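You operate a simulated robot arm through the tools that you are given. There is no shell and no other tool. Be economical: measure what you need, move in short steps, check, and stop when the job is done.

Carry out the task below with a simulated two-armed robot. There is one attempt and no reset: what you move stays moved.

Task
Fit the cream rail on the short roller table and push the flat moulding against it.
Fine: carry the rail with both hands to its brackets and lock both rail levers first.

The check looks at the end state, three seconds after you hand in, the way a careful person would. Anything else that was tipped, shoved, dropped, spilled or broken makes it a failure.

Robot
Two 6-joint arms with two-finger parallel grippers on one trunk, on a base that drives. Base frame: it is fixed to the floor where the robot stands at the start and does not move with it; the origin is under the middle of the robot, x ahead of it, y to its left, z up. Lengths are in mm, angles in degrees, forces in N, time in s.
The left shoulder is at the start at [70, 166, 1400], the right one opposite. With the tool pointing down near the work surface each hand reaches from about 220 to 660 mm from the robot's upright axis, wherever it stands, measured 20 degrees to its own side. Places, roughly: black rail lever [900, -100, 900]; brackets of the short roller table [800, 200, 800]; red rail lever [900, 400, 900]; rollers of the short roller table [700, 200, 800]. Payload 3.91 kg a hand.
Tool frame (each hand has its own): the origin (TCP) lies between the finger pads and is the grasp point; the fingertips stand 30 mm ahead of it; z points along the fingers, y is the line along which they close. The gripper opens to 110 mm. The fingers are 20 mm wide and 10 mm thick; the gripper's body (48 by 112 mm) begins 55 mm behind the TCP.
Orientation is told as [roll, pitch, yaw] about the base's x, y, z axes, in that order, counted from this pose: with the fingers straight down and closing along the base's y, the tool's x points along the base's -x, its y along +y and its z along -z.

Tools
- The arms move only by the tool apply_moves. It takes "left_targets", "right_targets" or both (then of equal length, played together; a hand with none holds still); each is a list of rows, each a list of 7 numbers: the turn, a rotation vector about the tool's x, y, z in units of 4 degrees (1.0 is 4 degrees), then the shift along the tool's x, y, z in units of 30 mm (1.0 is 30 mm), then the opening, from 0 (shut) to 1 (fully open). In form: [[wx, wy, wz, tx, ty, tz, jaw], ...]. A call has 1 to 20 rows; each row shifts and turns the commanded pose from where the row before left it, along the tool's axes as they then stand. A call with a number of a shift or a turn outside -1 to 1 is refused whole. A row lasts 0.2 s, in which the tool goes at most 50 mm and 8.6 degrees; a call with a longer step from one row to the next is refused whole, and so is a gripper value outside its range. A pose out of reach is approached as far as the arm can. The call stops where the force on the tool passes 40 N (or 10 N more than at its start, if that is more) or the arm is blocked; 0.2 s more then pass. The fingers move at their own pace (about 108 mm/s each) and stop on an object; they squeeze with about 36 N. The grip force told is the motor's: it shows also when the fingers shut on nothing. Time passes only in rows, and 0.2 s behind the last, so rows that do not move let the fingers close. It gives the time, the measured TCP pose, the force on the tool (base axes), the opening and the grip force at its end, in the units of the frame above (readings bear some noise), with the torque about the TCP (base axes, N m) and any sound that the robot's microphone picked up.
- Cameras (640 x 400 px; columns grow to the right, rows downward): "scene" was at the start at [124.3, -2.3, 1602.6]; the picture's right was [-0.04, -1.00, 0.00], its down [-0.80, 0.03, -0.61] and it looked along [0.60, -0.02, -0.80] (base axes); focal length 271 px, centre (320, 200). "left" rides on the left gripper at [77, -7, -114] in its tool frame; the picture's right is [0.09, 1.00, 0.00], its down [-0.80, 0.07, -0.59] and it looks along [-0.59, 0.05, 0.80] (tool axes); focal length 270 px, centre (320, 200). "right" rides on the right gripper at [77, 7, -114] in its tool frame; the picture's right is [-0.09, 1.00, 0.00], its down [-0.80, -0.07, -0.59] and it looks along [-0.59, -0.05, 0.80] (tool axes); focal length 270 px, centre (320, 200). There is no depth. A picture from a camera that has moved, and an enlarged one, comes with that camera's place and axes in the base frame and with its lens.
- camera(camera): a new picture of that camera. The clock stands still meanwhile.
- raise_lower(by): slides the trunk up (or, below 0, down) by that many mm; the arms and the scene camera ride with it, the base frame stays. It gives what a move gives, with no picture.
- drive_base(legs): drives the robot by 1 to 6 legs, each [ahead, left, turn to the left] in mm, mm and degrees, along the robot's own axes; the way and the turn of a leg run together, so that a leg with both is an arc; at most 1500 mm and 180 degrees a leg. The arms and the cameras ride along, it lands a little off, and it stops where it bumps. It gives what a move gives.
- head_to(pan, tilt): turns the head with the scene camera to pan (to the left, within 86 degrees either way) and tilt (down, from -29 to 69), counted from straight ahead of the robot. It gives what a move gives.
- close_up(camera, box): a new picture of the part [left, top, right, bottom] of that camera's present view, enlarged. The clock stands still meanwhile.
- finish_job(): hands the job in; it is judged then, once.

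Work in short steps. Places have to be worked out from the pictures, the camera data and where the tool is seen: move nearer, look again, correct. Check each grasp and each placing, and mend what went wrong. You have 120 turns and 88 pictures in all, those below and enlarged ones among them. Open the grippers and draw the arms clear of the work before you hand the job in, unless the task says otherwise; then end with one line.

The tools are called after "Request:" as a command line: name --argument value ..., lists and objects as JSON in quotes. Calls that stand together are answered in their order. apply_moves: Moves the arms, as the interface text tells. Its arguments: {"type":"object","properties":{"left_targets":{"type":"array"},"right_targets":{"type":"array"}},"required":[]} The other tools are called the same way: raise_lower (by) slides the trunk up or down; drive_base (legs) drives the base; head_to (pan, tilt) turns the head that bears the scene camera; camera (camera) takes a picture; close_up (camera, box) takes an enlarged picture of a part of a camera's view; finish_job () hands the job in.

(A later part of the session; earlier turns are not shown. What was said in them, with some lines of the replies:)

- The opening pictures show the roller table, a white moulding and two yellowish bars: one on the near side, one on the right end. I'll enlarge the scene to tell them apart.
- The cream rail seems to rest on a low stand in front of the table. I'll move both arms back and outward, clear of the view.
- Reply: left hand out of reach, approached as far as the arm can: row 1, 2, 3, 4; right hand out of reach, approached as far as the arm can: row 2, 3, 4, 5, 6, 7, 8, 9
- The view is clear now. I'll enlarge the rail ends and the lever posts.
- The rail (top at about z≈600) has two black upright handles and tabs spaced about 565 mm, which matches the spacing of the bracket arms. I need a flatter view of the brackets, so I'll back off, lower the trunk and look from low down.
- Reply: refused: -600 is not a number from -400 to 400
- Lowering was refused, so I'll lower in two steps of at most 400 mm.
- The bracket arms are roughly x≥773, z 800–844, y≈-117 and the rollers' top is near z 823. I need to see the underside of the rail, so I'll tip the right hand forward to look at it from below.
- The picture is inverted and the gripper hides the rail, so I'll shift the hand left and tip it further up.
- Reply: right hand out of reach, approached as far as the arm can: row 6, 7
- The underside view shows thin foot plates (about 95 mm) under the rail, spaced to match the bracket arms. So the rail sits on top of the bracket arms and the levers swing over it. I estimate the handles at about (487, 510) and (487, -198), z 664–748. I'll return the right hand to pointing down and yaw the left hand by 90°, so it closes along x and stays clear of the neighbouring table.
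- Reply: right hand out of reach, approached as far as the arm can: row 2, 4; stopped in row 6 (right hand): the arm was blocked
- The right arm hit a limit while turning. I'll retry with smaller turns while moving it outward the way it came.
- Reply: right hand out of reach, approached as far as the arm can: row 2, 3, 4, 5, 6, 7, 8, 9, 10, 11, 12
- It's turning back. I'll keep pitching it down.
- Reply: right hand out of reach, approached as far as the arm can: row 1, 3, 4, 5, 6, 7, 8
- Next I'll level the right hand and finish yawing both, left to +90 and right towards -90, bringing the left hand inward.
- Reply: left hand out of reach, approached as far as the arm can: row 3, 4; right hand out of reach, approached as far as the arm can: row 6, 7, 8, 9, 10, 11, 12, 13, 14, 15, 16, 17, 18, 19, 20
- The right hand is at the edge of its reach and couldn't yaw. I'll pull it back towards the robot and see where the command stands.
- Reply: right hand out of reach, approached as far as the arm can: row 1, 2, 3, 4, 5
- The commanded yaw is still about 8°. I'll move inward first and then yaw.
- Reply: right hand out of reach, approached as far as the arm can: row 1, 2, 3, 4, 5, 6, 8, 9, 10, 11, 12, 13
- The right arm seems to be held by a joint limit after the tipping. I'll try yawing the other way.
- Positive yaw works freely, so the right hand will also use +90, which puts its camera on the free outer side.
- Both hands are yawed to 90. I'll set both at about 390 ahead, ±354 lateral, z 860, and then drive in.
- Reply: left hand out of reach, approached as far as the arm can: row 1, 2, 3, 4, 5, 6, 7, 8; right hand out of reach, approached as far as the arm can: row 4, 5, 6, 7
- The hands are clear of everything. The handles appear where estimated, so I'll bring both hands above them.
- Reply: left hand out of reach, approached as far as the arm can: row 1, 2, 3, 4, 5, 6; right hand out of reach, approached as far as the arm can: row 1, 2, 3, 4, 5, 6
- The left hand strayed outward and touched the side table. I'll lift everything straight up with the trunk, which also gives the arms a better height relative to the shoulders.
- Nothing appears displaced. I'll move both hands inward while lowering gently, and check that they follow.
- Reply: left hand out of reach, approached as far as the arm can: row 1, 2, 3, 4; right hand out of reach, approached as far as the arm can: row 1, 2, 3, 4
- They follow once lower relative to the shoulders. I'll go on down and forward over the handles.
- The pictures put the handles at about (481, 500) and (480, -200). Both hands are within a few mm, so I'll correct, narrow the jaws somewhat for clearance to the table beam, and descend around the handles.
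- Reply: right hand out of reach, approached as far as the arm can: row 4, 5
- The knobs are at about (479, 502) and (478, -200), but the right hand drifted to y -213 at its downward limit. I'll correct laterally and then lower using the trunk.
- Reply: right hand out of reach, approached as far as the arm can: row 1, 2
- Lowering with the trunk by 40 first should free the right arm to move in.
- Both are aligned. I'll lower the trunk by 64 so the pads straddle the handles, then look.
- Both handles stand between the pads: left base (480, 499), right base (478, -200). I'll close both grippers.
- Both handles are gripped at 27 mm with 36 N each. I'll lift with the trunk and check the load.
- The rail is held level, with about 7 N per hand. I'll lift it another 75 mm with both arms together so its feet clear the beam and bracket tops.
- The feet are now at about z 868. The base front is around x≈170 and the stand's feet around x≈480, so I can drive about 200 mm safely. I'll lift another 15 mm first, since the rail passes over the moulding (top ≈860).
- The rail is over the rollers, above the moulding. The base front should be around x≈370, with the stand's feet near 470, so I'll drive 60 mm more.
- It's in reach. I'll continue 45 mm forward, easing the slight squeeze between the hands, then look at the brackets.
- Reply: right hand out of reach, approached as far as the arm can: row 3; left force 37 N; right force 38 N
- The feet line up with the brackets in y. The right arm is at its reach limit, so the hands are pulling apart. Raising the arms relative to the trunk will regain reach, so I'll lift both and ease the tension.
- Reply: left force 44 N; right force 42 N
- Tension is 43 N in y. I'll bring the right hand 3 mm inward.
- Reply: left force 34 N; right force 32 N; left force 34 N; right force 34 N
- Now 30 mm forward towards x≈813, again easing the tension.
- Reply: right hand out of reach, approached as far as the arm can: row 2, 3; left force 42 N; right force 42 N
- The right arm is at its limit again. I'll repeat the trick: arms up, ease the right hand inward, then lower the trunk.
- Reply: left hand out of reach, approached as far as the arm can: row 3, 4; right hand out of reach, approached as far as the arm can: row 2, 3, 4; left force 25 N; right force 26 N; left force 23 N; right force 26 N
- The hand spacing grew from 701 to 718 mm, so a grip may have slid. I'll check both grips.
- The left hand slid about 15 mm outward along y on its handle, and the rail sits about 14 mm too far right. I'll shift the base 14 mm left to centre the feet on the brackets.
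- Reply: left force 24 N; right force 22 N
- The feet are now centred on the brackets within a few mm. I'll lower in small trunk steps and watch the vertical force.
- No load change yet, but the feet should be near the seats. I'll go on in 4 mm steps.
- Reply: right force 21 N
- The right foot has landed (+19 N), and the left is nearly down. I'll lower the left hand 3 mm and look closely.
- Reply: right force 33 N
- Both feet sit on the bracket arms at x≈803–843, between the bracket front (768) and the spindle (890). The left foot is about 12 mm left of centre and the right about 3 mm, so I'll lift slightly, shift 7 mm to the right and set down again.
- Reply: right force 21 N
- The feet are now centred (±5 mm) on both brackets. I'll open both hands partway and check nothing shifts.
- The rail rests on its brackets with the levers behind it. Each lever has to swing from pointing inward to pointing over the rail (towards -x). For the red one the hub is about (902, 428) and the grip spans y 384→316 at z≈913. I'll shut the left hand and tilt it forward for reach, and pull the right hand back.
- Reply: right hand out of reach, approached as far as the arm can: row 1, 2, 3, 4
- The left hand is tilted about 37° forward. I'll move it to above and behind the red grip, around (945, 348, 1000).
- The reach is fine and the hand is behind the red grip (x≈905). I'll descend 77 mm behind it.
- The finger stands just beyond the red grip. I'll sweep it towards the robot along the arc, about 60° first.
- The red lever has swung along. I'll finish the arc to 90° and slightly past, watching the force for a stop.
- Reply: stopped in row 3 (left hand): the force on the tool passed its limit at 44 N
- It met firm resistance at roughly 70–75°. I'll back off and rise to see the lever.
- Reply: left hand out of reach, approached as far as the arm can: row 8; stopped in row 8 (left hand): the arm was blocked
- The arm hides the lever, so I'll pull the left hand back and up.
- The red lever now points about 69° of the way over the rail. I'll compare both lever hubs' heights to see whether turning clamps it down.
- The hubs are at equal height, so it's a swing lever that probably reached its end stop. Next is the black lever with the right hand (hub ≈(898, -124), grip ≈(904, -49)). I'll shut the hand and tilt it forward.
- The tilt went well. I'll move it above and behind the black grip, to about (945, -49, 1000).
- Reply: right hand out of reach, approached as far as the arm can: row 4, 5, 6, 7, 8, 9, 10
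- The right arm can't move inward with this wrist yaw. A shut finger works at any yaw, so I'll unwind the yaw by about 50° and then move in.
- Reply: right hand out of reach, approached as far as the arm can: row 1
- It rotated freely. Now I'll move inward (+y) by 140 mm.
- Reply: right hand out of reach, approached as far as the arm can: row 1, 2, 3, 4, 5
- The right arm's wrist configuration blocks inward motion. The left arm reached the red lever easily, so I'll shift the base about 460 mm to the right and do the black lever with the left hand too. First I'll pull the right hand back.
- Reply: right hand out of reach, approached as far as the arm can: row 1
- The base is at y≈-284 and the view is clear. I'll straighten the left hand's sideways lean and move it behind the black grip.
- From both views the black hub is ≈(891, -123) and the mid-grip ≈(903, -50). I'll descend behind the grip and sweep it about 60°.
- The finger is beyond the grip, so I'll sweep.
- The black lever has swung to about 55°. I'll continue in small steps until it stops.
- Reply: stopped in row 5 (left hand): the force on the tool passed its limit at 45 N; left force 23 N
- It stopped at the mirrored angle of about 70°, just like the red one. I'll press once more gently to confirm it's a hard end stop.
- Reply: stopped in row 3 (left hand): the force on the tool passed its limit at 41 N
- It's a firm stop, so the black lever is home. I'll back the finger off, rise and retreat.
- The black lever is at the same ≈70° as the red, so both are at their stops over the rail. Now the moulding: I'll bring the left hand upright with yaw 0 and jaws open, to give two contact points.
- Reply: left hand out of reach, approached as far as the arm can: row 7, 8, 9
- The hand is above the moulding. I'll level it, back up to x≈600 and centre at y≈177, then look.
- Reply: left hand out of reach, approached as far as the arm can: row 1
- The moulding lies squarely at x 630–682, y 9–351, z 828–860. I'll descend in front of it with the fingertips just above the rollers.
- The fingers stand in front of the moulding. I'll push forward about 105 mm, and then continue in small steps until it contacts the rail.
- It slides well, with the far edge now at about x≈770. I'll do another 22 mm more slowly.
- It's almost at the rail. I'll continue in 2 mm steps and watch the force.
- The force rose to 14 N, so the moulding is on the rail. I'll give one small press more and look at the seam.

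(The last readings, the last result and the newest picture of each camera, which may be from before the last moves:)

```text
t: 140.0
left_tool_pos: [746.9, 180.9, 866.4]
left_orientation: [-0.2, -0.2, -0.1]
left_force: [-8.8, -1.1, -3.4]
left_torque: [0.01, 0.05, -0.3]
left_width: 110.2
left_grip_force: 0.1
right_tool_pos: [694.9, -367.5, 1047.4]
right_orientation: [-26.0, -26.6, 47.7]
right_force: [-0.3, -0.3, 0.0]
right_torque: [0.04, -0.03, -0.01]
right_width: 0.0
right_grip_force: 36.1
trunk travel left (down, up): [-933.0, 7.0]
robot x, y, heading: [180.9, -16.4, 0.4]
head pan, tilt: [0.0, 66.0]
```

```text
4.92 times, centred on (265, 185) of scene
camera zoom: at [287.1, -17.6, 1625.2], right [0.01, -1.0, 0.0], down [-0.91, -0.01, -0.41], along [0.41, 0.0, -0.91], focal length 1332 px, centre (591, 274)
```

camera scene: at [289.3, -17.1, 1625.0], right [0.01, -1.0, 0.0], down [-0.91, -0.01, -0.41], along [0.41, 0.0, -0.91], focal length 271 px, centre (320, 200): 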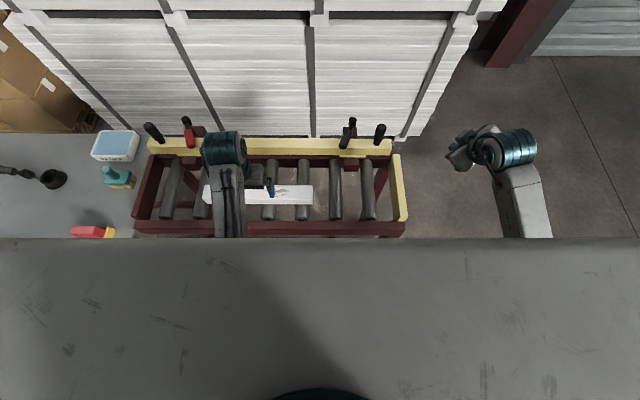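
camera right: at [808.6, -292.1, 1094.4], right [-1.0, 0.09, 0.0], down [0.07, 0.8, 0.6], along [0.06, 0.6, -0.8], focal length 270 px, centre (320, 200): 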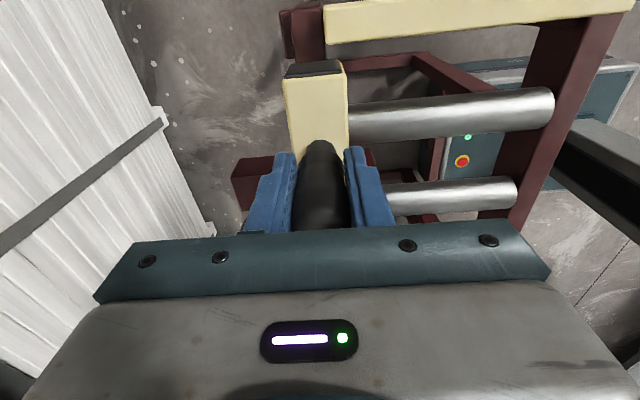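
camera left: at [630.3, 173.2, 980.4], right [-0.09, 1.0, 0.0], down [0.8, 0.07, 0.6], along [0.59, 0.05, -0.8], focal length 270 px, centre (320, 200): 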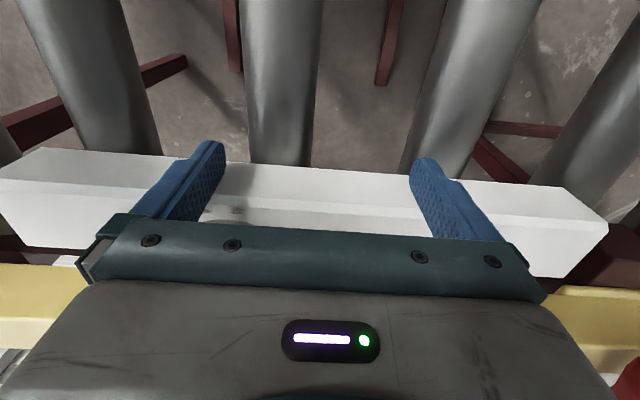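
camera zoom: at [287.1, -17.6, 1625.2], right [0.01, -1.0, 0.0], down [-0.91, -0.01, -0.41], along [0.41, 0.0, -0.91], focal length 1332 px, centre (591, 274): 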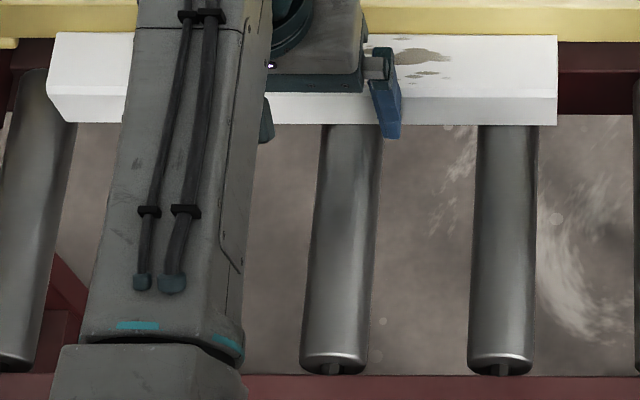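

The seam looks closed. I'll draw the hand straight back, then up, and inspect the contact, rail and levers.

Request:
apply_moves --left_targets '[[0, 0, 0, 0.3, 0, 0, 1], [0, 0, 0, 0.8, 0, 0, 1], [0, 0, 0, 0.8, 0, 0, 1], [0, 0, 0, 0.5, 0, -0.8, 1], [0, 0, 0, 0.5, 0, -0.8, 1], [0, 0, 0, 0.5, 0, -0.8, 1], [0, 0, 0, 0.5, 0, -0.8, 1], [0, 0, 0, 0.5, 0, -0.6, 1], [0, 0, 0, 0.5, 0, 0, 1], [0, 0, 0, 0.5, 0, 0, 1]]'

Request:
camera --camera "left"

Request:
close_up --camera "scene" --box '[130, 110, 300, 210]'

Request:
close_up --camera "scene" --box '[260, 110, 430, 210]'

```text
t: 142.2
left_tool_pos: [583.7, 180.9, 978.8]
left_orientation: [-0.1, -0.1, -0.1]
left_force: [-0.7, 0.0, 0.2]
left_torque: [-0.02, -0.02, -0.01]
left_width: 110.4
left_grip_force: 0.0
right_tool_pos: [695.3, -367.9, 1046.9]
right_orientation: [-26.1, -26.6, 47.6]
right_force: [0.2, 0.0, 0.5]
right_torque: [0.0, -0.03, 0.0]
right_width: 0.1
right_grip_force: 36.0
trunk travel left (down, up): [-933.0, 7.0]
robot x, y, heading: [180.5, -18.2, 0.4]
head pan, tilt: [0.0, 66.0]
```

```text
17 pictures are left
camera left: at [506.7, 174.0, 1094.0], right [-0.09, 1.0, 0.0], down [0.8, 0.07, 0.6], along [0.59, 0.05, -0.8], focal length 270 px, centre (320, 200)
```

left: 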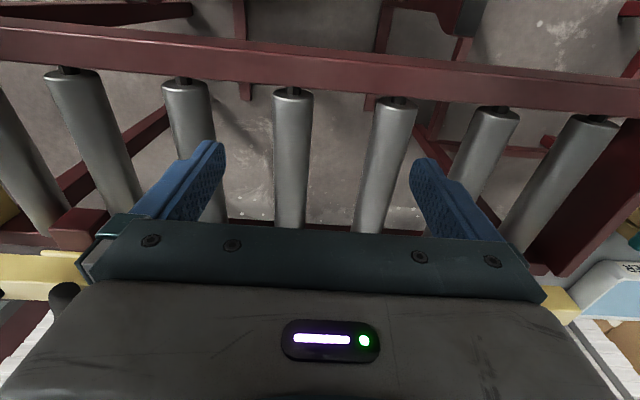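

```text
3.76 times, centred on (215, 160) of scene
camera zoom: at [287.7, -17.6, 1625.1], right [0.01, -1.0, 0.0], down [-0.91, -0.01, -0.41], along [0.41, 0.0, -0.91], focal length 1019 px, centre (715, 351)
```

zoom: 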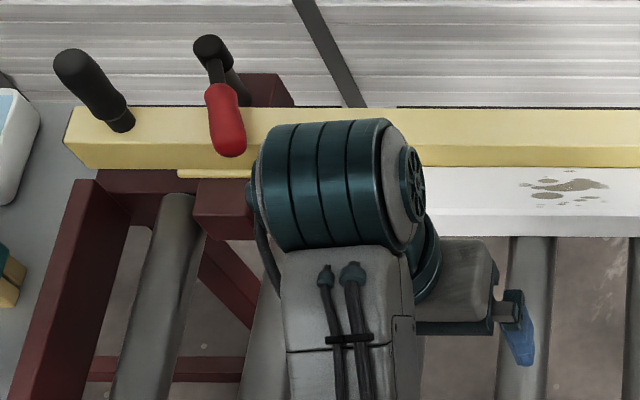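

```text
3.76 times, centred on (345, 160) of scene
camera zoom: at [287.7, -17.6, 1625.1], right [0.01, -1.0, 0.0], down [-0.91, -0.01, -0.41], along [0.41, 0.0, -0.91], focal length 1019 px, centre (226, 351)
```

zoom: 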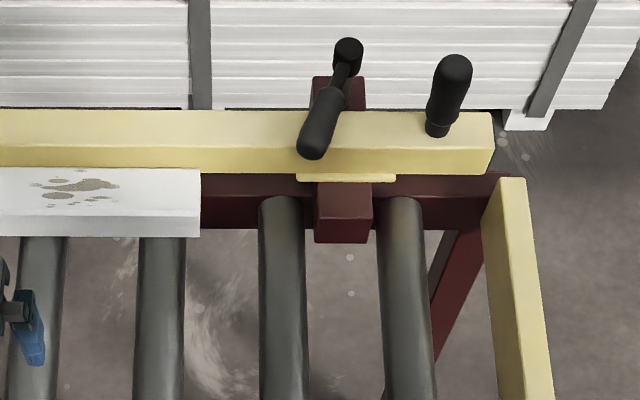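

The rail sits straight, both levers lie over it, and the moulding meets it. I'll zoom hard on the seam at the moulding's right end to check it didn't slip under the rail.

Request:
close_up --camera "scene" --box '[285, 140, 335, 180]'

```text
10.00 times, centred on (310, 160) of scene
camera zoom: at [287.7, -17.6, 1625.1], right [0.01, -1.0, 0.0], down [-0.91, -0.01, -0.41], along [0.41, 0.0, -0.91], focal length 2706 px, centre (420, 600)
```

zoom: 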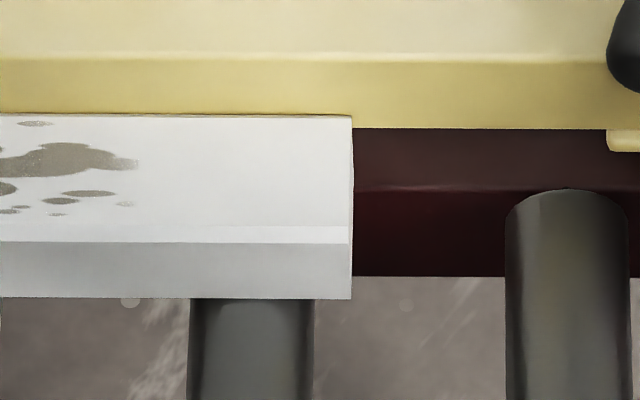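

The moulding's top edge stands in front of the rail's face with a closed seam. I'll drive back so the arms are clear of the work and take a final check of everything.

Request:
drive_base --legs '[[-300, 0, 0]]'

Request:
head_to --pan 8 --tilt 50

Request:
camera --camera "scene"

```text
t: 144.2
left_tool_pos: [297.2, 178.9, 978.6]
left_orientation: [0.0, 0.0, -0.2]
left_force: [0.1, -0.1, -0.3]
left_torque: [-0.02, 0.03, 0.01]
left_width: 110.1
left_grip_force: 0.0
right_tool_pos: [408.5, -369.9, 1045.8]
right_orientation: [-25.9, -26.5, 47.6]
right_force: [0.4, 0.3, 0.0]
right_torque: [0.01, 0.01, -0.03]
right_width: 0.0
right_grip_force: 35.7
trunk travel left (down, up): [-933.0, 7.0]
robot x, y, heading: [-107.6, -21.9, 0.3]
head pan, tilt: [0.0, 66.0]
```

```text
t: 144.9
left_tool_pos: [295.4, 179.6, 980.6]
left_orientation: [-0.2, -0.1, -0.1]
left_force: [0.0, -0.6, 0.5]
left_torque: [-0.01, -0.01, 0.0]
left_width: 110.0
left_grip_force: 0.0
right_tool_pos: [405.2, -369.7, 1046.5]
right_orientation: [-26.1, -26.6, 47.8]
right_force: [-0.4, 0.1, -0.1]
right_torque: [0.02, -0.01, 0.01]
right_width: 0.0
right_grip_force: 35.6
trunk travel left (down, up): [-933.0, 7.0]
robot x, y, heading: [-111.3, -18.5, 0.3]
head pan, tilt: [8.0, 50.0]
```

```text
13 pictures are left
camera scene: at [14.2, -8.5, 1644.3], right [0.14, -0.99, 0.0], down [-0.76, -0.11, -0.64], along [0.64, 0.09, -0.77], focal length 271 px, centre (320, 200)
```

scene: 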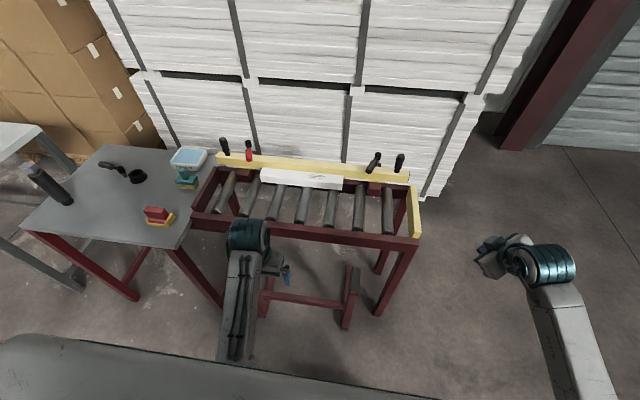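

Request:
close_up --camera "scene" --box '[205, 130, 325, 205]'

Request:
close_up --camera "scene" --box '[310, 140, 430, 215]'

```text
5.33 times, centred on (265, 168) of scene
camera zoom: at [14.2, -8.5, 1644.3], right [0.14, -0.99, 0.0], down [-0.76, -0.11, -0.64], along [0.64, 0.09, -0.77], focal length 1443 px, centre (613, 373)
```

zoom: 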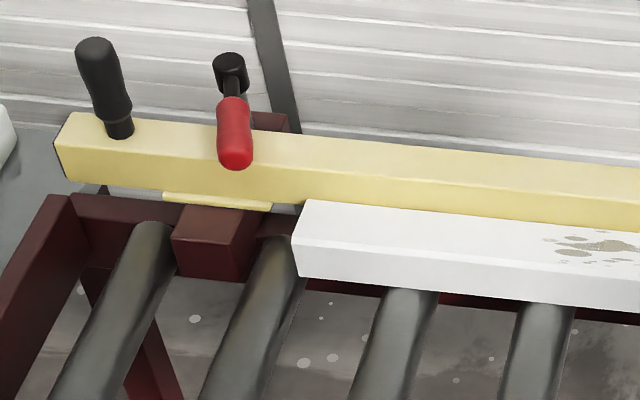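

```text
5.33 times, centred on (370, 178) of scene
camera zoom: at [14.2, -8.5, 1644.3], right [0.14, -0.99, 0.0], down [-0.76, -0.11, -0.64], along [0.64, 0.09, -0.77], focal length 1443 px, centre (53, 320)
```

zoom: 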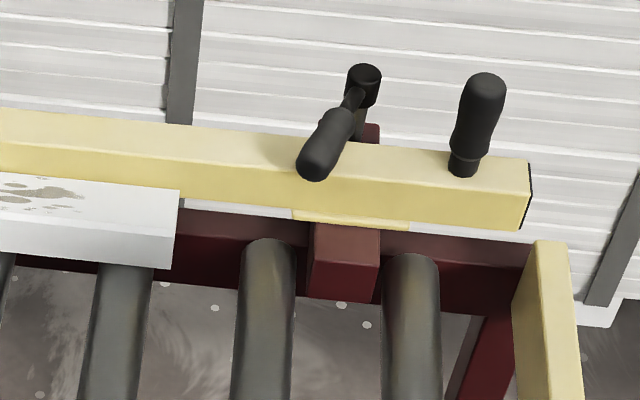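

The seam is closed at both ends, the feet are on both brackets, and both levers are against their stops over the rail. I'll open the right gripper and hand in.

Request:
apply_moves --right_targets '[[0, 0, 0, 0, 0, 0, 0.5], [0, 0, 0, 0, 0, 0, 1], [0, 0, 0, 0, 0, 0, 1], [0, 0, 0, 0, 0, 0, 1]]'

Request:
finish_job

```text
t: 145.9
left_tool_pos: [295.2, 178.7, 978.4]
left_orientation: [-0.2, -0.1, -0.2]
left_force: [-0.3, 0.5, 0.0]
left_torque: [-0.01, 0.0, 0.02]
left_width: 110.2
left_grip_force: 0.1
right_tool_pos: [406.7, -369.8, 1047.1]
right_orientation: [-26.1, -26.6, 47.6]
right_force: [-0.5, 0.0, 0.4]
right_torque: [-0.03, 0.01, -0.01]
right_width: 110.1
right_grip_force: 0.0
trunk travel left (down, up): [-933.0, 7.0]
robot x, y, heading: [-115.3, -20.8, 0.3]
head pan, tilt: [8.0, 50.0]
```

```text
The job is handed in.
```

The cream rail was carried with both hands onto its brackets, both levers were swung over it until they stopped firmly (about 70° from where they first pointed), and the moulding was then pushed against it with no visible gap; early on the left hand briefly touched the side table, but I saw nothing moved.
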